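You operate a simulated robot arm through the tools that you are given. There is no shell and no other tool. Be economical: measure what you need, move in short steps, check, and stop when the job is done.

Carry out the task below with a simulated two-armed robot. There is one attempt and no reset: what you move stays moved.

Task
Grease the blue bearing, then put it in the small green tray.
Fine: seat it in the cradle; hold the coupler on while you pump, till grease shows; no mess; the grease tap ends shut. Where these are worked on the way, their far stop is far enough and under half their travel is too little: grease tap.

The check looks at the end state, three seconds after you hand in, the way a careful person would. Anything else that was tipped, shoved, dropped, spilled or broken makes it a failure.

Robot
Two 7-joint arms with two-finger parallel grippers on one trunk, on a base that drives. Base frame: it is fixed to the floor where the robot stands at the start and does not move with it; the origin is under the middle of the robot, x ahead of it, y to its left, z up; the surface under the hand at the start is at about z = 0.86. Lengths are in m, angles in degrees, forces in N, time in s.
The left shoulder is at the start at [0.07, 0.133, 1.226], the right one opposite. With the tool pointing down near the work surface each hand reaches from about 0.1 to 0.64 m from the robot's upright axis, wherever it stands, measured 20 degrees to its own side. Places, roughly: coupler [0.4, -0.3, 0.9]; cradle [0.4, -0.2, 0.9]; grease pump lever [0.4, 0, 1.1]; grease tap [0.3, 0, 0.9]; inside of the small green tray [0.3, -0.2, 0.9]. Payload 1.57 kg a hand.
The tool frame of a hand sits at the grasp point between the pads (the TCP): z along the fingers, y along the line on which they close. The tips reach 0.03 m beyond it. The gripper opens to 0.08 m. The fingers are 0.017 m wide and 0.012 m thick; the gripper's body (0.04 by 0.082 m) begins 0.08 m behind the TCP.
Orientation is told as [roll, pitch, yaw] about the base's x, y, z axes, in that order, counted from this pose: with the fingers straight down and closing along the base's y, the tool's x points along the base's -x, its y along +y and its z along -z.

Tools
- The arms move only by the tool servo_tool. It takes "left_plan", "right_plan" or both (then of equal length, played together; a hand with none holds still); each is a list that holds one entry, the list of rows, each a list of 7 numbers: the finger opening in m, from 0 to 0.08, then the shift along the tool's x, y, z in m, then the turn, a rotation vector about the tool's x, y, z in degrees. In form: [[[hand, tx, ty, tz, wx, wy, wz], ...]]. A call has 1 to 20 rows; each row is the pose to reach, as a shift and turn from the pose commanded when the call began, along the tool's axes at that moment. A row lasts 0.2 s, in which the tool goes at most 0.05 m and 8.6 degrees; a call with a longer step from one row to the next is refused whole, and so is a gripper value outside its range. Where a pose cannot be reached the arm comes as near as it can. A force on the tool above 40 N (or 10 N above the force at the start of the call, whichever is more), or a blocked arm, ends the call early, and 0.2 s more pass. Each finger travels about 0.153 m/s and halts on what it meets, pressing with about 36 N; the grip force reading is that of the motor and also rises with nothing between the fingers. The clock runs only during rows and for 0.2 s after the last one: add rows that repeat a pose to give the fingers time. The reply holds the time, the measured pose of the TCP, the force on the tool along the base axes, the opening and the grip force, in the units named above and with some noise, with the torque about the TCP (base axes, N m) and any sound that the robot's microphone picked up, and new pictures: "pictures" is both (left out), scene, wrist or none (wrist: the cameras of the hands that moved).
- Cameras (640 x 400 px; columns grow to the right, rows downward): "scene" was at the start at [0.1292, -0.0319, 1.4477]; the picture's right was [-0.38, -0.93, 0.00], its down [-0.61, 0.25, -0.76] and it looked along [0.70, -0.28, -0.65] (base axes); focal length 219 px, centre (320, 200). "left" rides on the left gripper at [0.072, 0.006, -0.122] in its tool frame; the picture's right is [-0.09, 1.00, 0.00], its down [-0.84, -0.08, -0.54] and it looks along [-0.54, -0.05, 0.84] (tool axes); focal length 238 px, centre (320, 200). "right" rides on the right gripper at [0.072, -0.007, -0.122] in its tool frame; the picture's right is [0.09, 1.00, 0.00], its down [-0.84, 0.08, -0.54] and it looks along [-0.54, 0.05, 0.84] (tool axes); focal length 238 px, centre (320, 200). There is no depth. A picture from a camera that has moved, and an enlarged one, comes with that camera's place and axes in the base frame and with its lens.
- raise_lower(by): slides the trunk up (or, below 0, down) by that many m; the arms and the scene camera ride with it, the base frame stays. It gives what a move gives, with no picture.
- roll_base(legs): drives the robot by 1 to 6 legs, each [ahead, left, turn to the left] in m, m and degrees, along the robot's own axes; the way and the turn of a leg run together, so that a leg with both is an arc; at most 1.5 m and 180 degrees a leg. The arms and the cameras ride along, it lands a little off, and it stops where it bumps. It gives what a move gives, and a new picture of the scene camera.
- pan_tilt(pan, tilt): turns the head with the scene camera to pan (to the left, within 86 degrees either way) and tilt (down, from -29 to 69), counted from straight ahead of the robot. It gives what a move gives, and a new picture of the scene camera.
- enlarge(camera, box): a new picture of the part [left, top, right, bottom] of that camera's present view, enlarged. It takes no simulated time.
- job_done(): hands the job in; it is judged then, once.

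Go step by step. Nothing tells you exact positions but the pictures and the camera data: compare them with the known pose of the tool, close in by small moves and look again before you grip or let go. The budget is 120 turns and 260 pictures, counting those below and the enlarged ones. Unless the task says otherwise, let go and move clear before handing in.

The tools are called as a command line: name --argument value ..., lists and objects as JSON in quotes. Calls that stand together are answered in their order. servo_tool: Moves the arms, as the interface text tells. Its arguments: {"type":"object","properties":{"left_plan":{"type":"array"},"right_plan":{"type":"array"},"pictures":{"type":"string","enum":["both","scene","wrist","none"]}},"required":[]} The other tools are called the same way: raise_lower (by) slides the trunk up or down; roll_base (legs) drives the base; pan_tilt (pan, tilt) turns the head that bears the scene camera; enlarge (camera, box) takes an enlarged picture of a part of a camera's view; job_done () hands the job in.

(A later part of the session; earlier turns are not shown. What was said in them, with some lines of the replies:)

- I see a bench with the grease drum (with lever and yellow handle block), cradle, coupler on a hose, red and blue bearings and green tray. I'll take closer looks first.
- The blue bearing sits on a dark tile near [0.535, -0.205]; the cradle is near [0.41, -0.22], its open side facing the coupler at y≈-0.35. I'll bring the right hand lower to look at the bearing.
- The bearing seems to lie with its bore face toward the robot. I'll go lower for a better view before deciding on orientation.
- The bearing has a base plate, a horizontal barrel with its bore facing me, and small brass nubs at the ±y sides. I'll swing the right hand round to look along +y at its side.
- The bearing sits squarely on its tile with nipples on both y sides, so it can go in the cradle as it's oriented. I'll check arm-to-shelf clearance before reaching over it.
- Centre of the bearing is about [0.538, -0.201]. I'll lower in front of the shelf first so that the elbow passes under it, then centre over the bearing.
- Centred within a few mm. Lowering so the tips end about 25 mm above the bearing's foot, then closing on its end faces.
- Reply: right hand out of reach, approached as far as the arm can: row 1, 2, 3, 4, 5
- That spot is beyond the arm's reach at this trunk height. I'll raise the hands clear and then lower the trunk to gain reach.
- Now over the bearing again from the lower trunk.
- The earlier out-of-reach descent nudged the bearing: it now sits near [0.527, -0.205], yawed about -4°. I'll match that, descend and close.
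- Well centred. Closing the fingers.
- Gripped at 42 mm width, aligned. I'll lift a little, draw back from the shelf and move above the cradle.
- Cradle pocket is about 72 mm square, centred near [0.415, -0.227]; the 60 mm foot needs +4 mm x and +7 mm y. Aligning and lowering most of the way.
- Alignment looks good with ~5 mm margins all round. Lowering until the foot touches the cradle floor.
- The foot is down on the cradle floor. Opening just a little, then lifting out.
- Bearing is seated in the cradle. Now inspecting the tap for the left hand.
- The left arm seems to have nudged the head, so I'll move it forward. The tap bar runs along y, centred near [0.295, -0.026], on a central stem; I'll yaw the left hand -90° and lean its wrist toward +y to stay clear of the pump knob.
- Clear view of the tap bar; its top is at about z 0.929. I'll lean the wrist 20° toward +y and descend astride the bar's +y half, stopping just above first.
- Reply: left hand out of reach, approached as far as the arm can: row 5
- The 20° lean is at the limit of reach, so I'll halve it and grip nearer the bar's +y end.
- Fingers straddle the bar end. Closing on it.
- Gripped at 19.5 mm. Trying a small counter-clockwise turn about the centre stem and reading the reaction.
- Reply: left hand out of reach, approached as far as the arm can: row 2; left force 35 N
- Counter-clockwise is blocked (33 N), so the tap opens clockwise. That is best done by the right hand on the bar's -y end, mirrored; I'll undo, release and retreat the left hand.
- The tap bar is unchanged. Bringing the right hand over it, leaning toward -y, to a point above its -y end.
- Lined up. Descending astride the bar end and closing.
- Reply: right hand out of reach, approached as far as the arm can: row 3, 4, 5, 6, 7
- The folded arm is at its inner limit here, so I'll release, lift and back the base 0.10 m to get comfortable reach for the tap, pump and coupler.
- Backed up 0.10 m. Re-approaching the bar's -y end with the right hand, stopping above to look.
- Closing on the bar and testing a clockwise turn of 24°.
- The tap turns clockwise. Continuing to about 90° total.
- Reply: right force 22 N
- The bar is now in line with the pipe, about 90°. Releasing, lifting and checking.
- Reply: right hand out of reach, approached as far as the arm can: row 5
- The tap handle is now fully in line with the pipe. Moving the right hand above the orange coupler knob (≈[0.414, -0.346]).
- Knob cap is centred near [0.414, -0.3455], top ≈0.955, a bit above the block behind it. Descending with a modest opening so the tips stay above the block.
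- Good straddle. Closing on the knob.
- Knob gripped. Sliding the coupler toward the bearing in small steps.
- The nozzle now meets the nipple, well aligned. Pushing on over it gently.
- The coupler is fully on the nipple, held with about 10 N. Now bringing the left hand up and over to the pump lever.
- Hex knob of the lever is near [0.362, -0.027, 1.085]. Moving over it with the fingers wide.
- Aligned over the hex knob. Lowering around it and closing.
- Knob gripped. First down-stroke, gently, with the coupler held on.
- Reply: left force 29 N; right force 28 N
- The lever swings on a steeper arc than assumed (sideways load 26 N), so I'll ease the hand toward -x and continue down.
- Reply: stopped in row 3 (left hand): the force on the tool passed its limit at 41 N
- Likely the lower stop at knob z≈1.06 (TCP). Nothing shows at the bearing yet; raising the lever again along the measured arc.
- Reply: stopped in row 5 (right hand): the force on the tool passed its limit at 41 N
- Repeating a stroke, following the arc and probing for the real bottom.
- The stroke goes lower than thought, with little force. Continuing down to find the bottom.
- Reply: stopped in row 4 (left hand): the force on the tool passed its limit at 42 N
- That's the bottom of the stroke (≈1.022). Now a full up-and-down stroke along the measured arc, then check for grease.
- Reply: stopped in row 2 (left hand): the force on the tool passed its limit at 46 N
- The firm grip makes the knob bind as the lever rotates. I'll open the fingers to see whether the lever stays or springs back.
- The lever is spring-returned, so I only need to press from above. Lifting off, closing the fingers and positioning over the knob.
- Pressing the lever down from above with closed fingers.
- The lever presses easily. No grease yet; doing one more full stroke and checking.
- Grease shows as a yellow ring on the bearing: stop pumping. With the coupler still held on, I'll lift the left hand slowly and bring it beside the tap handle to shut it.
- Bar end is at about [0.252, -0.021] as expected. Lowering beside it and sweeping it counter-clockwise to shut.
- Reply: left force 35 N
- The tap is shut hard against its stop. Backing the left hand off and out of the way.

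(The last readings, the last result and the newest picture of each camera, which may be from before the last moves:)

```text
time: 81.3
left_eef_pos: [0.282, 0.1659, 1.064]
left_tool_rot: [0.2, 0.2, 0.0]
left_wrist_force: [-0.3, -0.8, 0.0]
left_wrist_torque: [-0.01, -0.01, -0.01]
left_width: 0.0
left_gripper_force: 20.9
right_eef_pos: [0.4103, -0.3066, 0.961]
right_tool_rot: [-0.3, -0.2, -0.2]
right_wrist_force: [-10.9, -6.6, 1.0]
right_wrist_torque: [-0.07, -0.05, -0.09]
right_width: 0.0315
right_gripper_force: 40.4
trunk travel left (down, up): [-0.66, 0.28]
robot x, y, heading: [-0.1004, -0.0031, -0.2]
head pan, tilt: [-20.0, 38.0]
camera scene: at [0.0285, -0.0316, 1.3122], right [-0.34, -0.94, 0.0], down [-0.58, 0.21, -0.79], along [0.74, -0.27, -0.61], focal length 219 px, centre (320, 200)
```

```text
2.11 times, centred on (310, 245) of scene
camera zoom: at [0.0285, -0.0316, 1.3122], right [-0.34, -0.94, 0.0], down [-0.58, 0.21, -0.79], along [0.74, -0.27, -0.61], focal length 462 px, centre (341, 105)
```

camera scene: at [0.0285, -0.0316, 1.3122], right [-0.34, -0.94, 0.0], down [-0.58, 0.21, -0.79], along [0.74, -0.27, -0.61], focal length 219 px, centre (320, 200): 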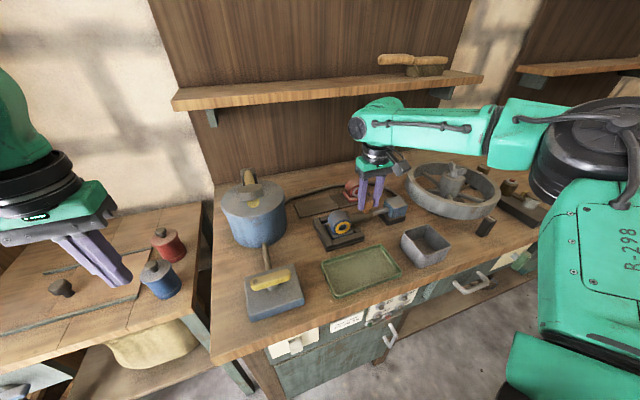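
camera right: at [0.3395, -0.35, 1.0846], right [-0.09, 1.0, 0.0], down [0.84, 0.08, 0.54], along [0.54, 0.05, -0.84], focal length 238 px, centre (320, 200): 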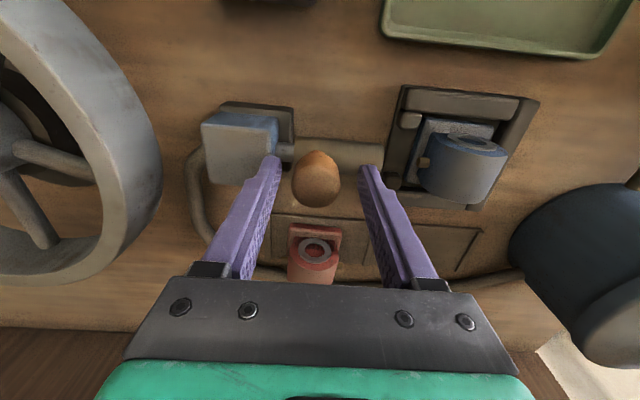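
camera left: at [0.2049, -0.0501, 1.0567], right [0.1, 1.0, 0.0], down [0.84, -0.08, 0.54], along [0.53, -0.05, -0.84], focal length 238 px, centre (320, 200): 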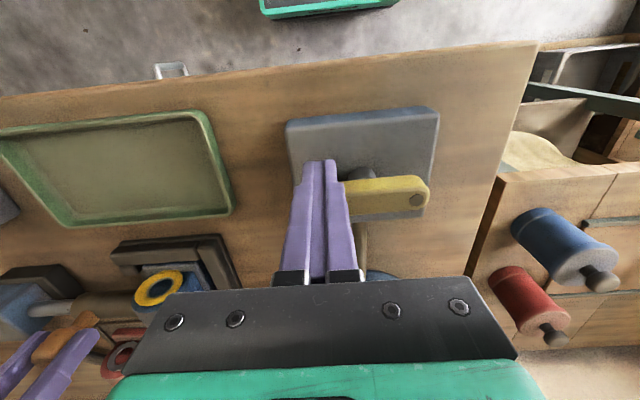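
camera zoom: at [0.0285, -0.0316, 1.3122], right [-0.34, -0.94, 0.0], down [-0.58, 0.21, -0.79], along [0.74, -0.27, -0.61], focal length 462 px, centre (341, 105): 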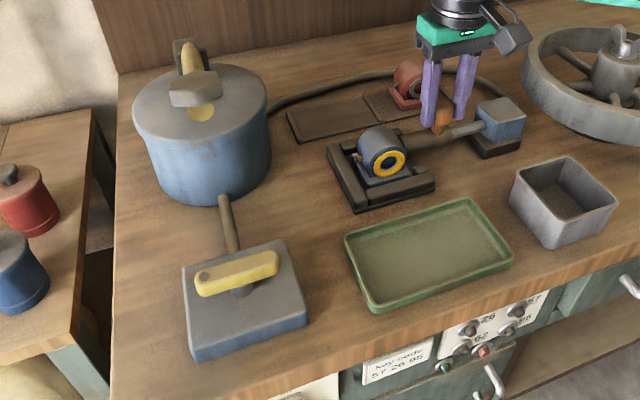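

Tap shut, lever up, grease neat on the ring. Now drawing the coupler back to its rest position with the right hand.

servo_tool --right_plan '[[[0.015, 0.001, -0.008, 0, 0, 0, 0], [0.015, 0.001, -0.016, 0, 0, 0, 0], [0.015, 0.001, -0.024, 0, 0, 0, 0], [0.015, 0.001, -0.032, 0, 0, 0, 0], [0.015, 0.001, -0.037, 0, 0, 0, 0], [0.015, 0.001, -0.037, 0, 0, 0, 0]]]' --pictures "none"

enlarge --camera "scene" --box '[310, 170, 430, 260]'

enlarge --camera "right" --box '[200, 60, 480, 240]'

```text
time: 82.7
left_eef_pos: [0.2829, 0.1669, 1.062]
left_tool_rot: [0.1, 0.2, 0.1]
left_wrist_force: [0.2, -0.4, 0.1]
left_wrist_torque: [0.03, -0.01, -0.02]
left_width: 0.0
left_gripper_force: 21.0
right_eef_pos: [0.41, -0.343, 0.9614]
right_tool_rot: [-0.3, -0.1, -0.2]
right_wrist_force: [-6.8, -2.6, 1.7]
right_wrist_torque: [0.59, 1.13, 0.1]
right_width: 0.0315
right_gripper_force: 40.6
trunk travel left (down, up): [-0.66, 0.28]
robot x, y, heading: [-0.1013, 0.0015, -0.0]
head pan, tilt: [-20.0, 38.0]
```

```text
4.44 times, centred on (370, 215) of scene
camera zoom: at [0.0302, -0.0308, 1.3122], right [-0.34, -0.94, 0.0], down [-0.58, 0.21, -0.79], along [0.74, -0.27, -0.61], focal length 975 px, centre (98, 133)
```

zoom: 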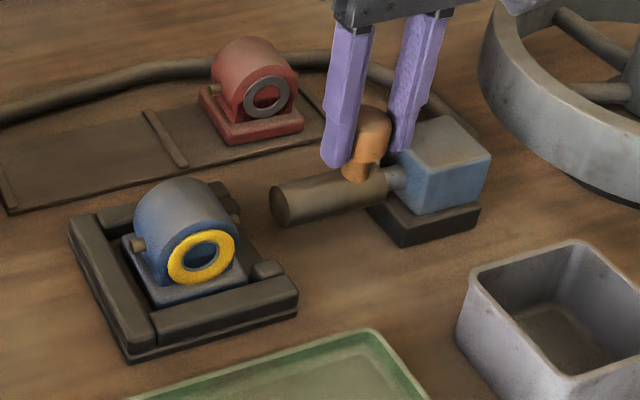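

```text
2.22 times, centred on (340, 150) of right
camera zoom: at [0.3371, -0.3481, 1.0831], right [-0.09, 1.0, -0.01], down [0.84, 0.08, 0.54], along [0.54, 0.04, -0.84], focal length 530 px, centre (276, 311)
```

zoom: 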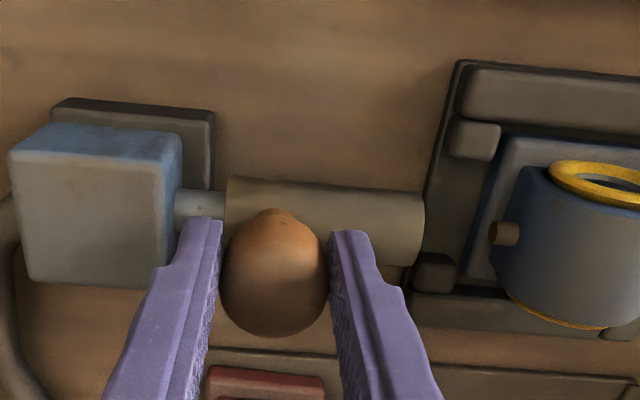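

The coupler is back and the nipple free. Releasing the knob, then turning the right hand 90° above the bearing.

servo_tool --right_plan '[[[0.04, 0, 0, 0, 0, 0, 0], [0.048, 0, 0, 0, 0, 0, 0], [0.048, 0, 0, -0.03, 0, 0, 0], [0.05, 0, 0, -0.06, 0, 0, -6], [0.05, 0, 0.01, -0.09, 0, 0, -14], [0.05, 0, 0.02, -0.09, 0, 0, -22], [0.05, 0, 0.03, -0.09, 0, 0, -30], [0.05, 0, 0.04, -0.09, 0, 0, -38], [0.05, 0, 0.05, -0.09, 0, 0, -46], [0.05, 0, 0.06, -0.09, 0, 0, -54], [0.05, 0, 0.07, -0.09, 0, 0, -62], [0.05, 0, 0.08, -0.09, 0, 0, -70], [0.06, 0, 0.09, -0.09, 0, 0, -78], [0.07, 0, 0.095, -0.08, 0, 0, -86], [0.07, -0.002, 0.1, -0.07, 0, 0, -90], [0.07, -0.002, 0.1, -0.07, 0, 0, -90]]]'

enlarge --camera "right" --box '[200, 40, 440, 220]'

enlarge --camera "scene" --box '[300, 140, 420, 260]'

```text
time: 86.1
left_eef_pos: [0.2847, 0.1663, 1.062]
left_tool_rot: [0.1, 0.2, 0.1]
left_wrist_force: [0.0, 0.3, -0.4]
left_wrist_torque: [-0.01, 0.03, 0.01]
left_width: 0.0
left_gripper_force: 21.2
right_eef_pos: [0.4135, -0.2399, 1.0305]
right_tool_rot: [-0.1, 0.4, 89.9]
right_wrist_force: [0.3, 0.2, 0.4]
right_wrist_torque: [0.02, -0.01, 0.01]
right_width: 0.0699
right_gripper_force: 0.1
trunk travel left (down, up): [-0.66, 0.28]
robot x, y, heading: [-0.1024, 0.0043, -0.2]
head pan, tilt: [-20.0, 38.0]
camera scene: at [0.032, -0.0299, 1.3119], right [-0.34, -0.94, 0.0], down [-0.58, 0.21, -0.79], along [0.74, -0.27, -0.62], focal length 219 px, centre (320, 200)
camera right: at [0.4191, -0.3107, 1.1523], right [-1.0, -0.09, 0.0], down [-0.08, 0.84, 0.54], along [-0.05, 0.53, -0.84], focal length 238 px, centre (320, 200)
```

scene: 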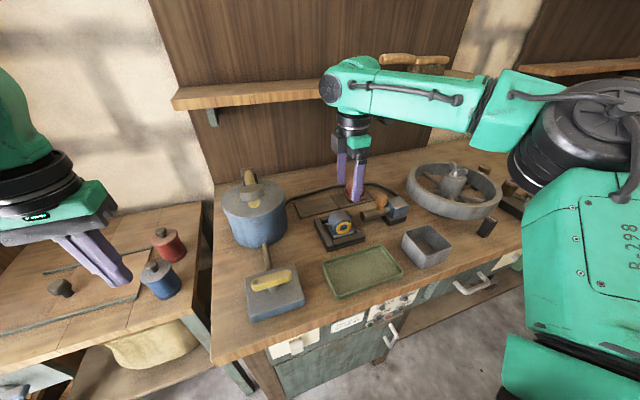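
right: 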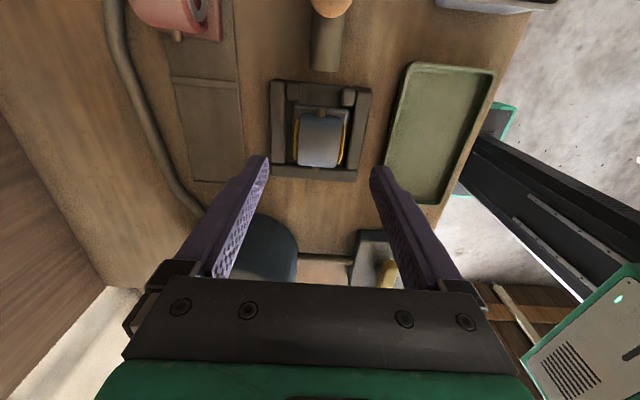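

```text
2.22 times, centred on (320, 130) of right
camera zoom: at [0.4191, -0.3107, 1.1523], right [-1.0, -0.09, 0.0], down [-0.08, 0.84, 0.54], along [-0.05, 0.53, -0.84], focal length 530 px, centre (320, 356)
```

zoom: 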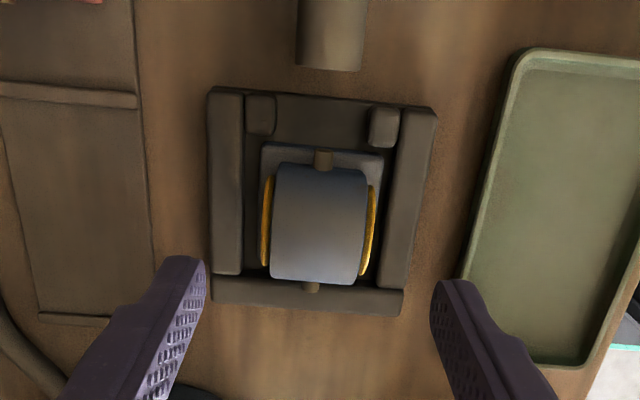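

```text
3.33 times, centred on (360, 200) of scene
camera zoom: at [0.032, -0.0299, 1.3119], right [-0.34, -0.94, 0.0], down [-0.58, 0.21, -0.79], along [0.74, -0.27, -0.62], focal length 731 px, centre (187, 200)
```

zoom: 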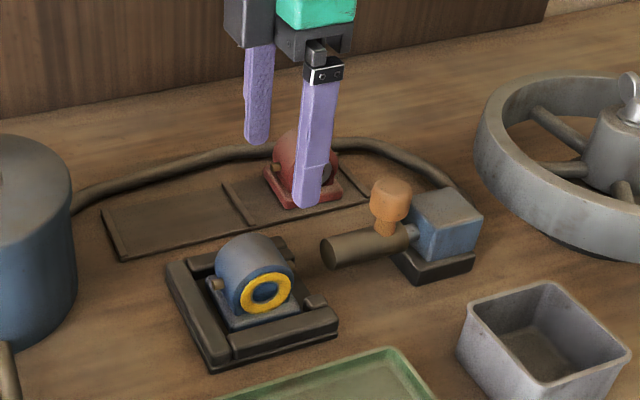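

Coupler is home. The grease sits on both end rings, so I'll try a high grip on the plain rim above the rings to avoid smearing it, testing with a tiny lift.

servo_tool --right_plan '[[[0.065, -0.006, 0, 0.02, 0, 0, 0], [0.06, -0.012, 0.001, 0.045, 0, 0, 0], [0.06, -0.015, 0.001, 0.07, 0, 0, 0], [0.06, -0.015, 0.001, 0.0825, 0, 0, 0], [0.06, -0.015, 0.001, 0.0825, 0, 0, 0]]]' --pictures "none"

enlarge --camera "scene" --box '[305, 180, 385, 260]'

enlarge --camera "right" --box '[200, 60, 440, 220]'

```text
time: 87.3
left_eef_pos: [0.2848, 0.1674, 1.0616]
left_tool_rot: [0.2, 0.3, 0.1]
left_wrist_force: [0.3, 0.4, 0.0]
left_wrist_torque: [0.01, 0.01, 0.01]
left_width: 0.0002
left_gripper_force: 21.5
right_eef_pos: [0.4134, -0.2264, 0.9466]
right_tool_rot: [-0.1, 0.5, 89.8]
right_wrist_force: [0.1, -0.1, -0.1]
right_wrist_torque: [0.01, -0.01, 0.01]
right_width: 0.0598
right_gripper_force: 0.0
trunk travel left (down, up): [-0.66, 0.28]
robot x, y, heading: [-0.0986, -0.0009, -0.3]
head pan, tilt: [-20.0, 38.0]
```

```text
5.00 times, centred on (345, 220) of scene
camera zoom: at [0.0321, -0.0299, 1.3119], right [-0.34, -0.94, 0.0], down [-0.58, 0.21, -0.79], along [0.74, -0.27, -0.62], focal length 1097 px, centre (195, 100)
```

zoom: 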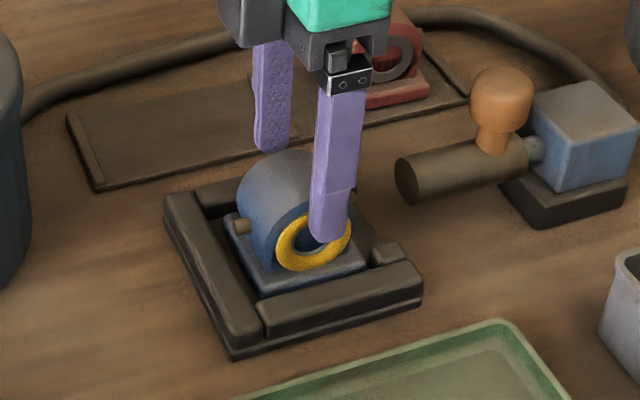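

```text
2.50 times, centred on (320, 140) of right
camera zoom: at [0.4187, -0.2965, 1.0696], right [-1.0, -0.09, 0.0], down [-0.07, 0.84, 0.54], along [-0.05, 0.53, -0.84], focal length 596 px, centre (320, 350)
```

zoom: 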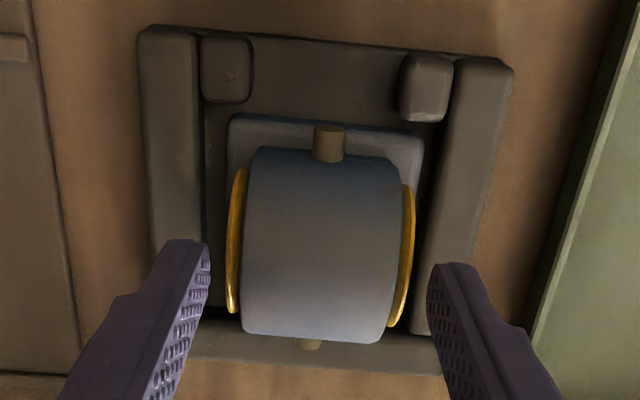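

servo_tool --right_plan '[[[0.05, 0, 0, -0.002, 0, 0, 0], [0.04, 0, 0, -0.002, 0, 0, 0], [0.03, 0, 0, -0.002, 0, 0, 0], [0.02, 0, 0, -0.002, 0, 0, 0], [0.02, 0, 0, -0.002, 0, 0, 0]]]' --pictures "none"

enlarge --camera "scene" --box '[305, 180, 385, 260]'

enlarge --camera "right" --box '[200, 60, 440, 220]'

```text
time: 88.5
left_eef_pos: [0.2853, 0.1671, 1.0621]
left_tool_rot: [0.1, 0.3, 0.1]
left_wrist_force: [0.3, 1.0, 0.0]
left_wrist_torque: [-0.01, 0.0, 0.01]
left_width: 0.0
left_gripper_force: 21.3
right_eef_pos: [0.4126, -0.2267, 0.9492]
right_tool_rot: [0.0, 0.5, 89.8]
right_wrist_force: [-0.1, 0.4, -0.3]
right_wrist_torque: [0.07, 0.06, 0.02]
right_width: 0.0416
right_gripper_force: 36.1
trunk travel left (down, up): [-0.66, 0.28]
robot x, y, heading: [-0.0997, -0.0022, -0.1]
head pan, tilt: [-20.0, 38.0]
```

```text
5.00 times, centred on (345, 220) of scene
camera zoom: at [0.0325, -0.0301, 1.3118], right [-0.34, -0.94, 0.0], down [-0.58, 0.21, -0.79], along [0.74, -0.27, -0.62], focal length 1097 px, centre (195, 100)
```

zoom: 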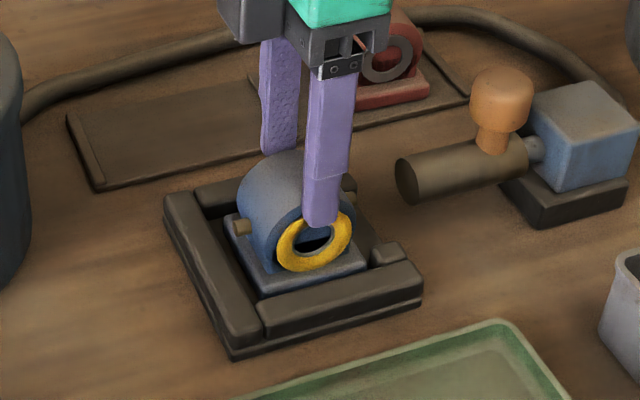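

```text
2.50 times, centred on (320, 140) of right
camera zoom: at [0.4191, -0.2967, 1.0713], right [-1.0, -0.09, 0.0], down [-0.07, 0.84, 0.54], along [-0.05, 0.53, -0.84], focal length 596 px, centre (320, 350)
```

zoom: 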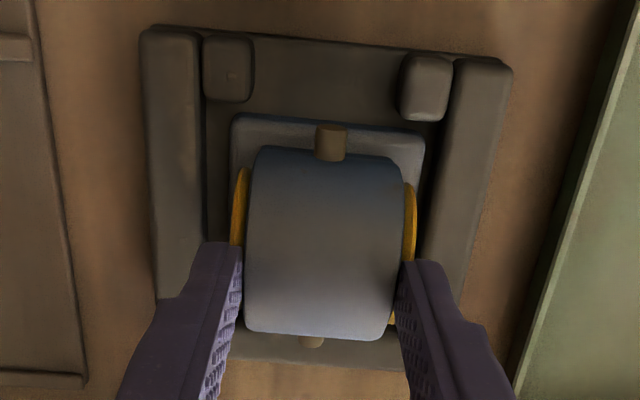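

Gripped on the barrel rim, barely touching the ring's top. Test lift of 1 cm.

servo_tool --right_plan '[[[0.02, 0, 0, -0.003, 0, 0, 0], [0.02, 0, 0, -0.006, 0, 0, 0], [0.02, 0, 0, -0.01, 0, 0, 0], [0.02, 0, 0, -0.01, 0, 0, 0], [0.02, 0, 0, -0.01, 0, 0, 0]]]' --pictures "none"

enlarge --camera "scene" --box '[305, 180, 385, 260]'

```text
time: 89.7
left_eef_pos: [0.286, 0.1669, 1.0622]
left_tool_rot: [0.1, 0.3, 0.1]
left_wrist_force: [0.2, -0.2, 0.2]
left_wrist_torque: [0.03, -0.03, 0.01]
left_width: 0.0
left_gripper_force: 21.1
right_eef_pos: [0.412, -0.2265, 0.9595]
right_tool_rot: [0.0, 0.4, 89.8]
right_wrist_force: [-0.2, 0.0, -3.9]
right_wrist_torque: [-0.01, -0.02, 0.02]
right_width: 0.0416
right_gripper_force: 35.9
trunk travel left (down, up): [-0.66, 0.28]
robot x, y, heading: [-0.103, -0.0013, 0.1]
head pan, tilt: [-20.0, 38.0]
```

```text
5.00 times, centred on (345, 220) of scene
camera zoom: at [0.033, -0.0303, 1.3118], right [-0.34, -0.94, 0.0], down [-0.58, 0.21, -0.79], along [0.74, -0.27, -0.62], focal length 1097 px, centre (195, 100)
```

zoom: 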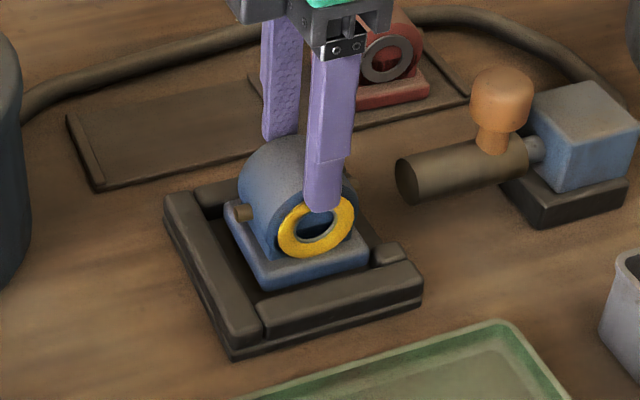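

Held securely (≈4 N). Carrying it over the green tray (centre ≈[0.283, -0.228]).

servo_tool --right_plan '[[[0.02, 0, 0, -0.02, 0, 0, 0], [0.02, 0, 0, -0.04, 0, 0, 0], [0.02, 0, 0.01, -0.055, 0, 0, 0], [0.02, 0, 0.035, -0.06, 0, 0, 0], [0.02, 0, 0.06, -0.06, 0, 0, 0], [0.02, 0, 0.085, -0.06, 0, 0, 0], [0.02, 0.001, 0.11, -0.06, 0, 0, 0], [0.02, 0.0015, 0.129, -0.06, 0, 0, 0], [0.02, 0.0015, 0.129, -0.06, 0, 0, 0]]]'

enlarge --camera "right" --box '[200, 20, 440, 220]'

enlarge --camera "scene" --box '[290, 180, 430, 310]'

```text
time: 91.7
left_eef_pos: [0.2854, 0.168, 1.061]
left_tool_rot: [0.1, 0.4, 0.1]
left_wrist_force: [0.4, -0.3, -0.2]
left_wrist_torque: [0.01, 0.03, 0.0]
left_width: 0.0001
left_gripper_force: 21.8
right_eef_pos: [0.2862, -0.2267, 1.0183]
right_tool_rot: [0.0, 0.5, 89.9]
right_wrist_force: [0.5, 0.1, -3.4]
right_wrist_torque: [0.01, 0.02, 0.03]
right_width: 0.0416
right_gripper_force: 36.1
trunk travel left (down, up): [-0.66, 0.28]
robot x, y, heading: [-0.1007, 0.0009, -0.0]
head pan, tilt: [-20.0, 38.0]
camera scene: at [0.0333, -0.0301, 1.3118], right [-0.34, -0.94, 0.0], down [-0.58, 0.21, -0.79], along [0.74, -0.27, -0.62], focal length 219 px, centre (320, 200)
camera right: at [0.2919, -0.2969, 1.1407], right [-1.0, -0.09, 0.0], down [-0.07, 0.84, 0.54], along [-0.05, 0.53, -0.84], focal length 238 px, centre (320, 200)
```

scene: 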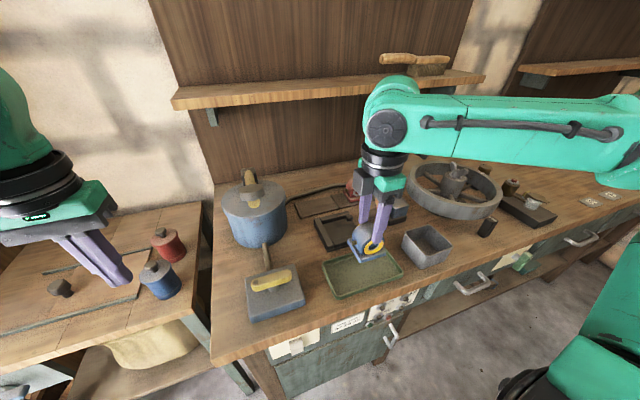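
right: 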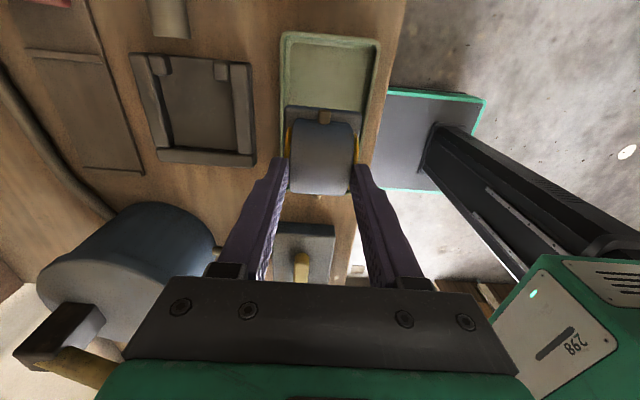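

```text
2.00 times, centred on (320, 120) of right
camera zoom: at [0.2919, -0.2969, 1.1407], right [-1.0, -0.09, 0.0], down [-0.07, 0.84, 0.54], along [-0.05, 0.53, -0.84], focal length 477 px, centre (320, 360)
```

zoom: 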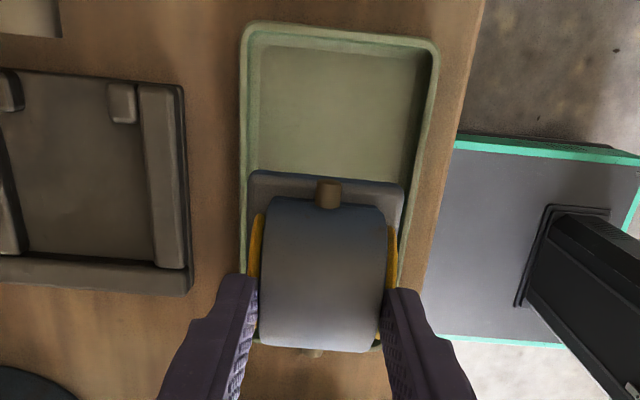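

```text
3.08 times, centred on (360, 245) of scene
camera zoom: at [0.0333, -0.0301, 1.3118], right [-0.34, -0.94, 0.0], down [-0.58, 0.21, -0.79], along [0.74, -0.27, -0.62], focal length 675 px, centre (197, 62)
```

zoom: 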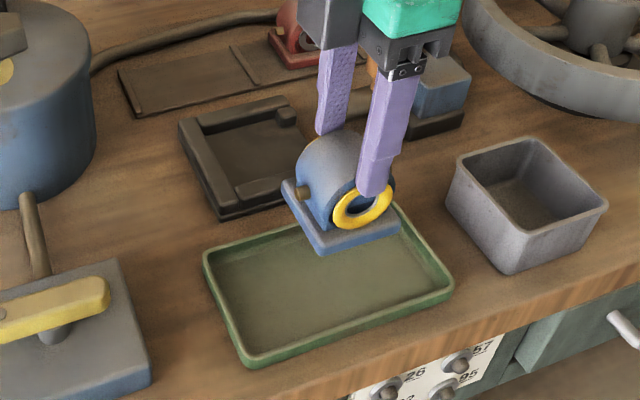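

Tray pocket is ~77 mm wide in x, centred near x 0.279, so shifting -6 mm and lowering in.

servo_tool --right_plan '[[[0.02, 0, 0.006, 0, 0, 0, 0], [0.02, 0, 0.006, 0.02, 0, 0, 0], [0.02, 0, 0.006, 0.04, 0, 0, 0], [0.02, 0, 0.006, 0.055, 0, 0, 0], [0.02, 0, 0.006, 0.062, 0, 0, 0], [0.02, 0, 0.006, 0.062, 0, 0, 0]]]'

enlarge --camera "scene" --box '[300, 200, 420, 310]'

enlarge --camera "right" --box '[200, 20, 440, 220]'

```text
time: 93.1
left_eef_pos: [0.2852, 0.1664, 1.0609]
left_tool_rot: [0.2, 0.4, 0.1]
left_wrist_force: [0.0, -0.3, 0.7]
left_wrist_torque: [0.02, -0.01, 0.0]
left_width: 0.0
left_gripper_force: 20.8
right_eef_pos: [0.2798, -0.2278, 0.9562]
right_tool_rot: [0.1, 0.4, 89.7]
right_wrist_force: [-1.1, -0.2, -3.9]
right_wrist_torque: [0.0, -0.03, -0.02]
right_width: 0.0418
right_gripper_force: 35.2
trunk travel left (down, up): [-0.66, 0.28]
robot x, y, heading: [-0.1002, -0.0034, -0.0]
head pan, tilt: [-20.0, 38.0]
camera scene: at [0.0326, -0.0303, 1.3118], right [-0.34, -0.94, 0.0], down [-0.58, 0.21, -0.79], along [0.74, -0.27, -0.62], focal length 219 px, centre (320, 200)
camera right: at [0.2846, -0.298, 1.0783], right [-1.0, -0.09, 0.0], down [-0.07, 0.84, 0.54], along [-0.05, 0.54, -0.84], focal length 238 px, centre (320, 200)
```

scene: 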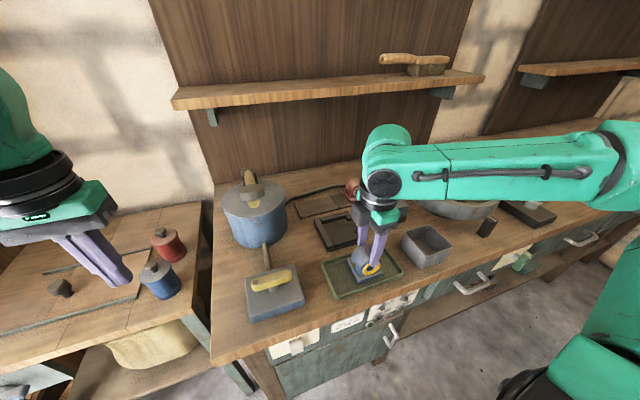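
right: 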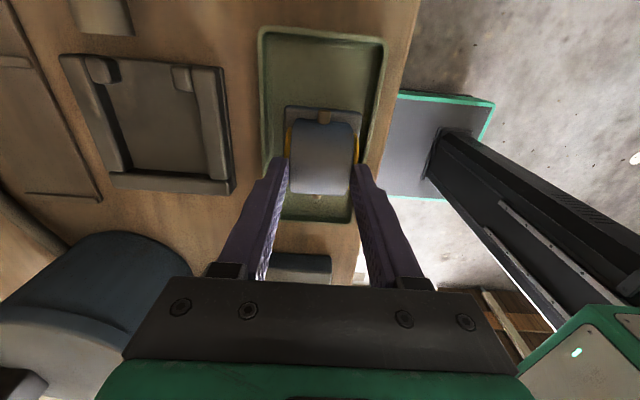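

```text
3.64 times, centred on (360, 255) of scene
camera zoom: at [0.0326, -0.0303, 1.3118], right [-0.34, -0.94, 0.0], down [-0.58, 0.21, -0.79], along [0.74, -0.27, -0.62], focal length 798 px, centre (174, 0)
```

zoom: 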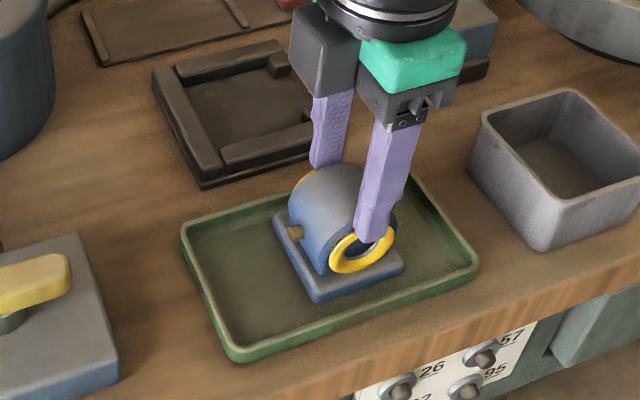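

```text
2.00 times, centred on (320, 120) of right
camera zoom: at [0.2846, -0.298, 1.0783], right [-1.0, -0.09, 0.0], down [-0.07, 0.84, 0.54], along [-0.05, 0.54, -0.84], focal length 477 px, centre (320, 360)
```

zoom: 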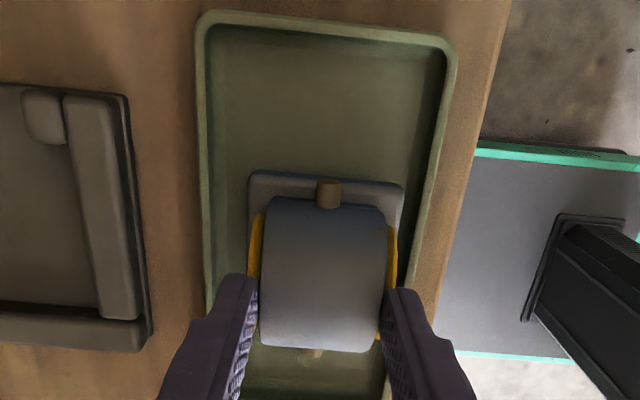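

Well inside the tray. Lowering the last millimetres to contact.

servo_tool --right_plan '[[[0.02, 0, 0, 0.004, 0, 0, 0], [0.02, 0, 0, 0.008, 0, 0, 0], [0.02, 0, 0, 0.008, 0, 0, 0]]]' --pictures "none"

servo_tool --right_plan '[[[0.02, 0, 0, 0.002, 0, 0, 0], [0.02, 0, 0, 0.004, 0, 0, 0], [0.02, 0, 0, 0.004, 0, 0, 0]]]' --pictures "none"

enlarge --camera "scene" --box '[300, 200, 420, 310]'

```text
time: 93.9
left_eef_pos: [0.2854, 0.1667, 1.0612]
left_tool_rot: [0.1, 0.3, 0.1]
left_wrist_force: [0.4, -0.2, 1.0]
left_wrist_torque: [0.04, -0.01, 0.02]
left_width: 0.0002
left_gripper_force: 21.2
right_eef_pos: [0.2779, -0.2288, 0.9493]
right_tool_rot: [-0.1, 0.4, 89.9]
right_wrist_force: [0.0, 1.1, -4.2]
right_wrist_torque: [-0.03, 0.0, 0.02]
right_width: 0.0414
right_gripper_force: 36.3
trunk travel left (down, up): [-0.66, 0.28]
robot x, y, heading: [-0.0995, -0.0044, 0.1]
head pan, tilt: [-20.0, 38.0]
```

```text
time: 94.7
left_eef_pos: [0.2857, 0.1685, 1.0613]
left_tool_rot: [0.1, 0.2, 0.1]
left_wrist_force: [0.2, 0.5, 0.1]
left_wrist_torque: [-0.01, -0.01, 0.02]
left_width: 0.0
left_gripper_force: 21.4
right_eef_pos: [0.2783, -0.2284, 0.946]
right_tool_rot: [-0.2, 0.4, 89.8]
right_wrist_force: [1.8, -0.1, 5.5]
right_wrist_torque: [0.25, 0.18, -0.05]
right_width: 0.0416
right_gripper_force: 35.5
trunk travel left (down, up): [-0.66, 0.28]
robot x, y, heading: [-0.0995, -0.0008, -0.0]
head pan, tilt: [-20.0, 38.0]
```

```text
3.64 times, centred on (360, 255) of scene
camera zoom: at [0.032, -0.0297, 1.3121], right [-0.34, -0.94, 0.0], down [-0.58, 0.21, -0.79], along [0.74, -0.27, -0.62], focal length 798 px, centre (174, 0)
```

zoom: 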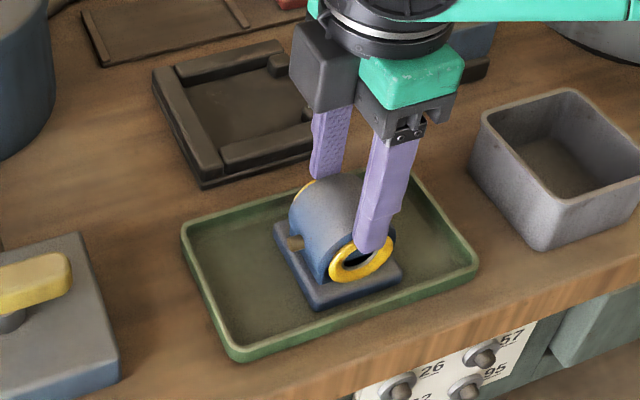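

On the tray floor. Releasing and lifting clear, then a final check.

servo_tool --right_plan '[[[0.044, 0, 0, 0, 0, 0, 0], [0.05, 0, 0, 0, 0, 0, 0], [0.054, 0, 0, 0, 0, 0, 0], [0.056, 0, 0, -0.02, 0, 0, 0], [0.056, 0, 0, -0.06, 0, 0, 0], [0.056, 0, 0, -0.1, 0, 0, 0], [0.056, 0.03, 0, -0.13, 0, 0, 0], [0.056, 0.07, 0, -0.14, 0, 0, 0], [0.056, 0.11, 0, -0.14, 0, 0, 0]]]'

enlarge --camera "scene" --box '[210, 150, 430, 330]'

```text
time: 96.7
left_eef_pos: [0.2862, 0.1658, 1.0617]
left_tool_rot: [0.3, 0.3, 0.1]
left_wrist_force: [-0.4, 0.4, 0.3]
left_wrist_torque: [-0.01, 0.0, 0.01]
left_width: 0.0
left_gripper_force: 21.4
right_eef_pos: [0.276, -0.3403, 1.0844]
right_tool_rot: [0.0, 0.3, 89.7]
right_wrist_force: [0.2, -0.7, 0.2]
right_wrist_torque: [0.0, 0.02, -0.02]
right_width: 0.056
right_gripper_force: 0.1
trunk travel left (down, up): [-0.66, 0.28]
robot x, y, heading: [-0.0985, 0.0026, -0.0]
head pan, tilt: [-20.0, 38.0]
camera scene: at [0.032, -0.0314, 1.3119], right [-0.34, -0.94, 0.0], down [-0.58, 0.21, -0.79], along [0.74, -0.27, -0.62], focal length 219 px, centre (320, 200)
camera right: at [0.2829, -0.4101, 1.2073], right [-1.0, -0.09, 0.0], down [-0.07, 0.84, 0.54], along [-0.05, 0.54, -0.84], focal length 238 px, centre (320, 200)
```

scene: 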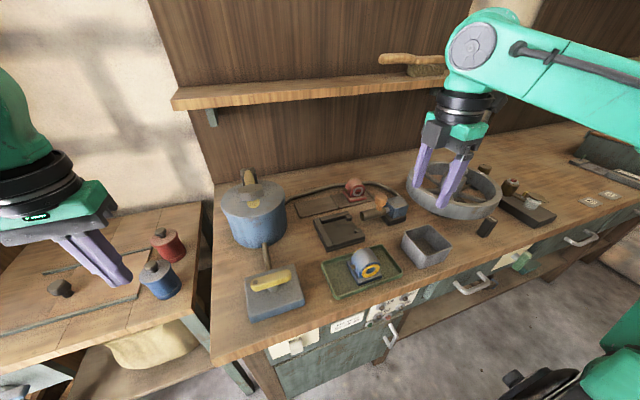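
right: 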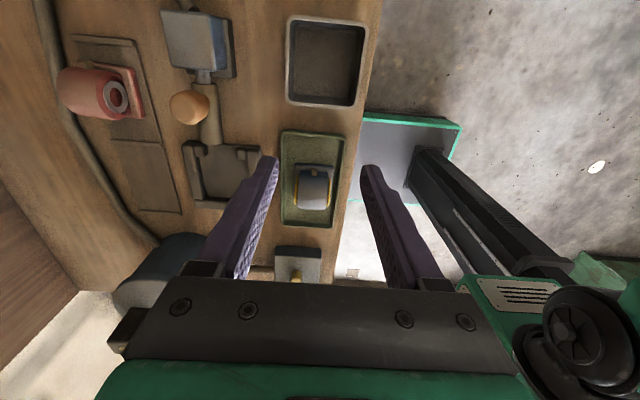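

```text
2.22 times, centred on (320, 240) of scene
camera zoom: at [0.032, -0.0314, 1.3119], right [-0.34, -0.94, 0.0], down [-0.58, 0.21, -0.79], along [0.74, -0.27, -0.62], focal length 488 px, centre (320, 111)
```

zoom: 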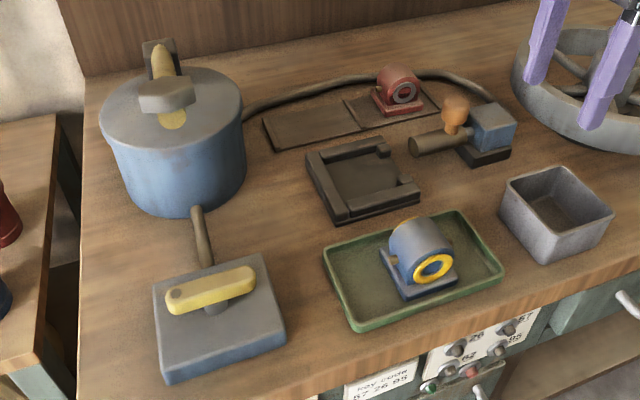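

The greased blue bearing stands upright in the green tray, the tap is shut, the lever and coupler are home, there is no spill, and both hands are clear. Handing in.

job_done

```text
The job is handed in.
```

The blue bearing is greased, with grease showing on its end rings, and it stands upright in the small green tray; I've handed the job in.

- **Cradle and coupler:** I seated the bearing in the cradle and held the coupler on through every pump stroke until the grease showed. The coupler is back where it started.
- **Grease tap:** I opened it about 90° for pumping, then turned it back shut against its stop. I shut it before taking the coupler off.
- **Bearing nudged once:** an early reach for the bearing fell short and shifted it about 1 cm and a few degrees on its tile before I picked it up.
- **Grease ring:** when I lifted the bearing out of the cradle, I gripped the rim above the rings; the fingertips may have just touched the top of the grease.
- **Mess:** I saw no grease spilled and nothing else moved in the last picture.
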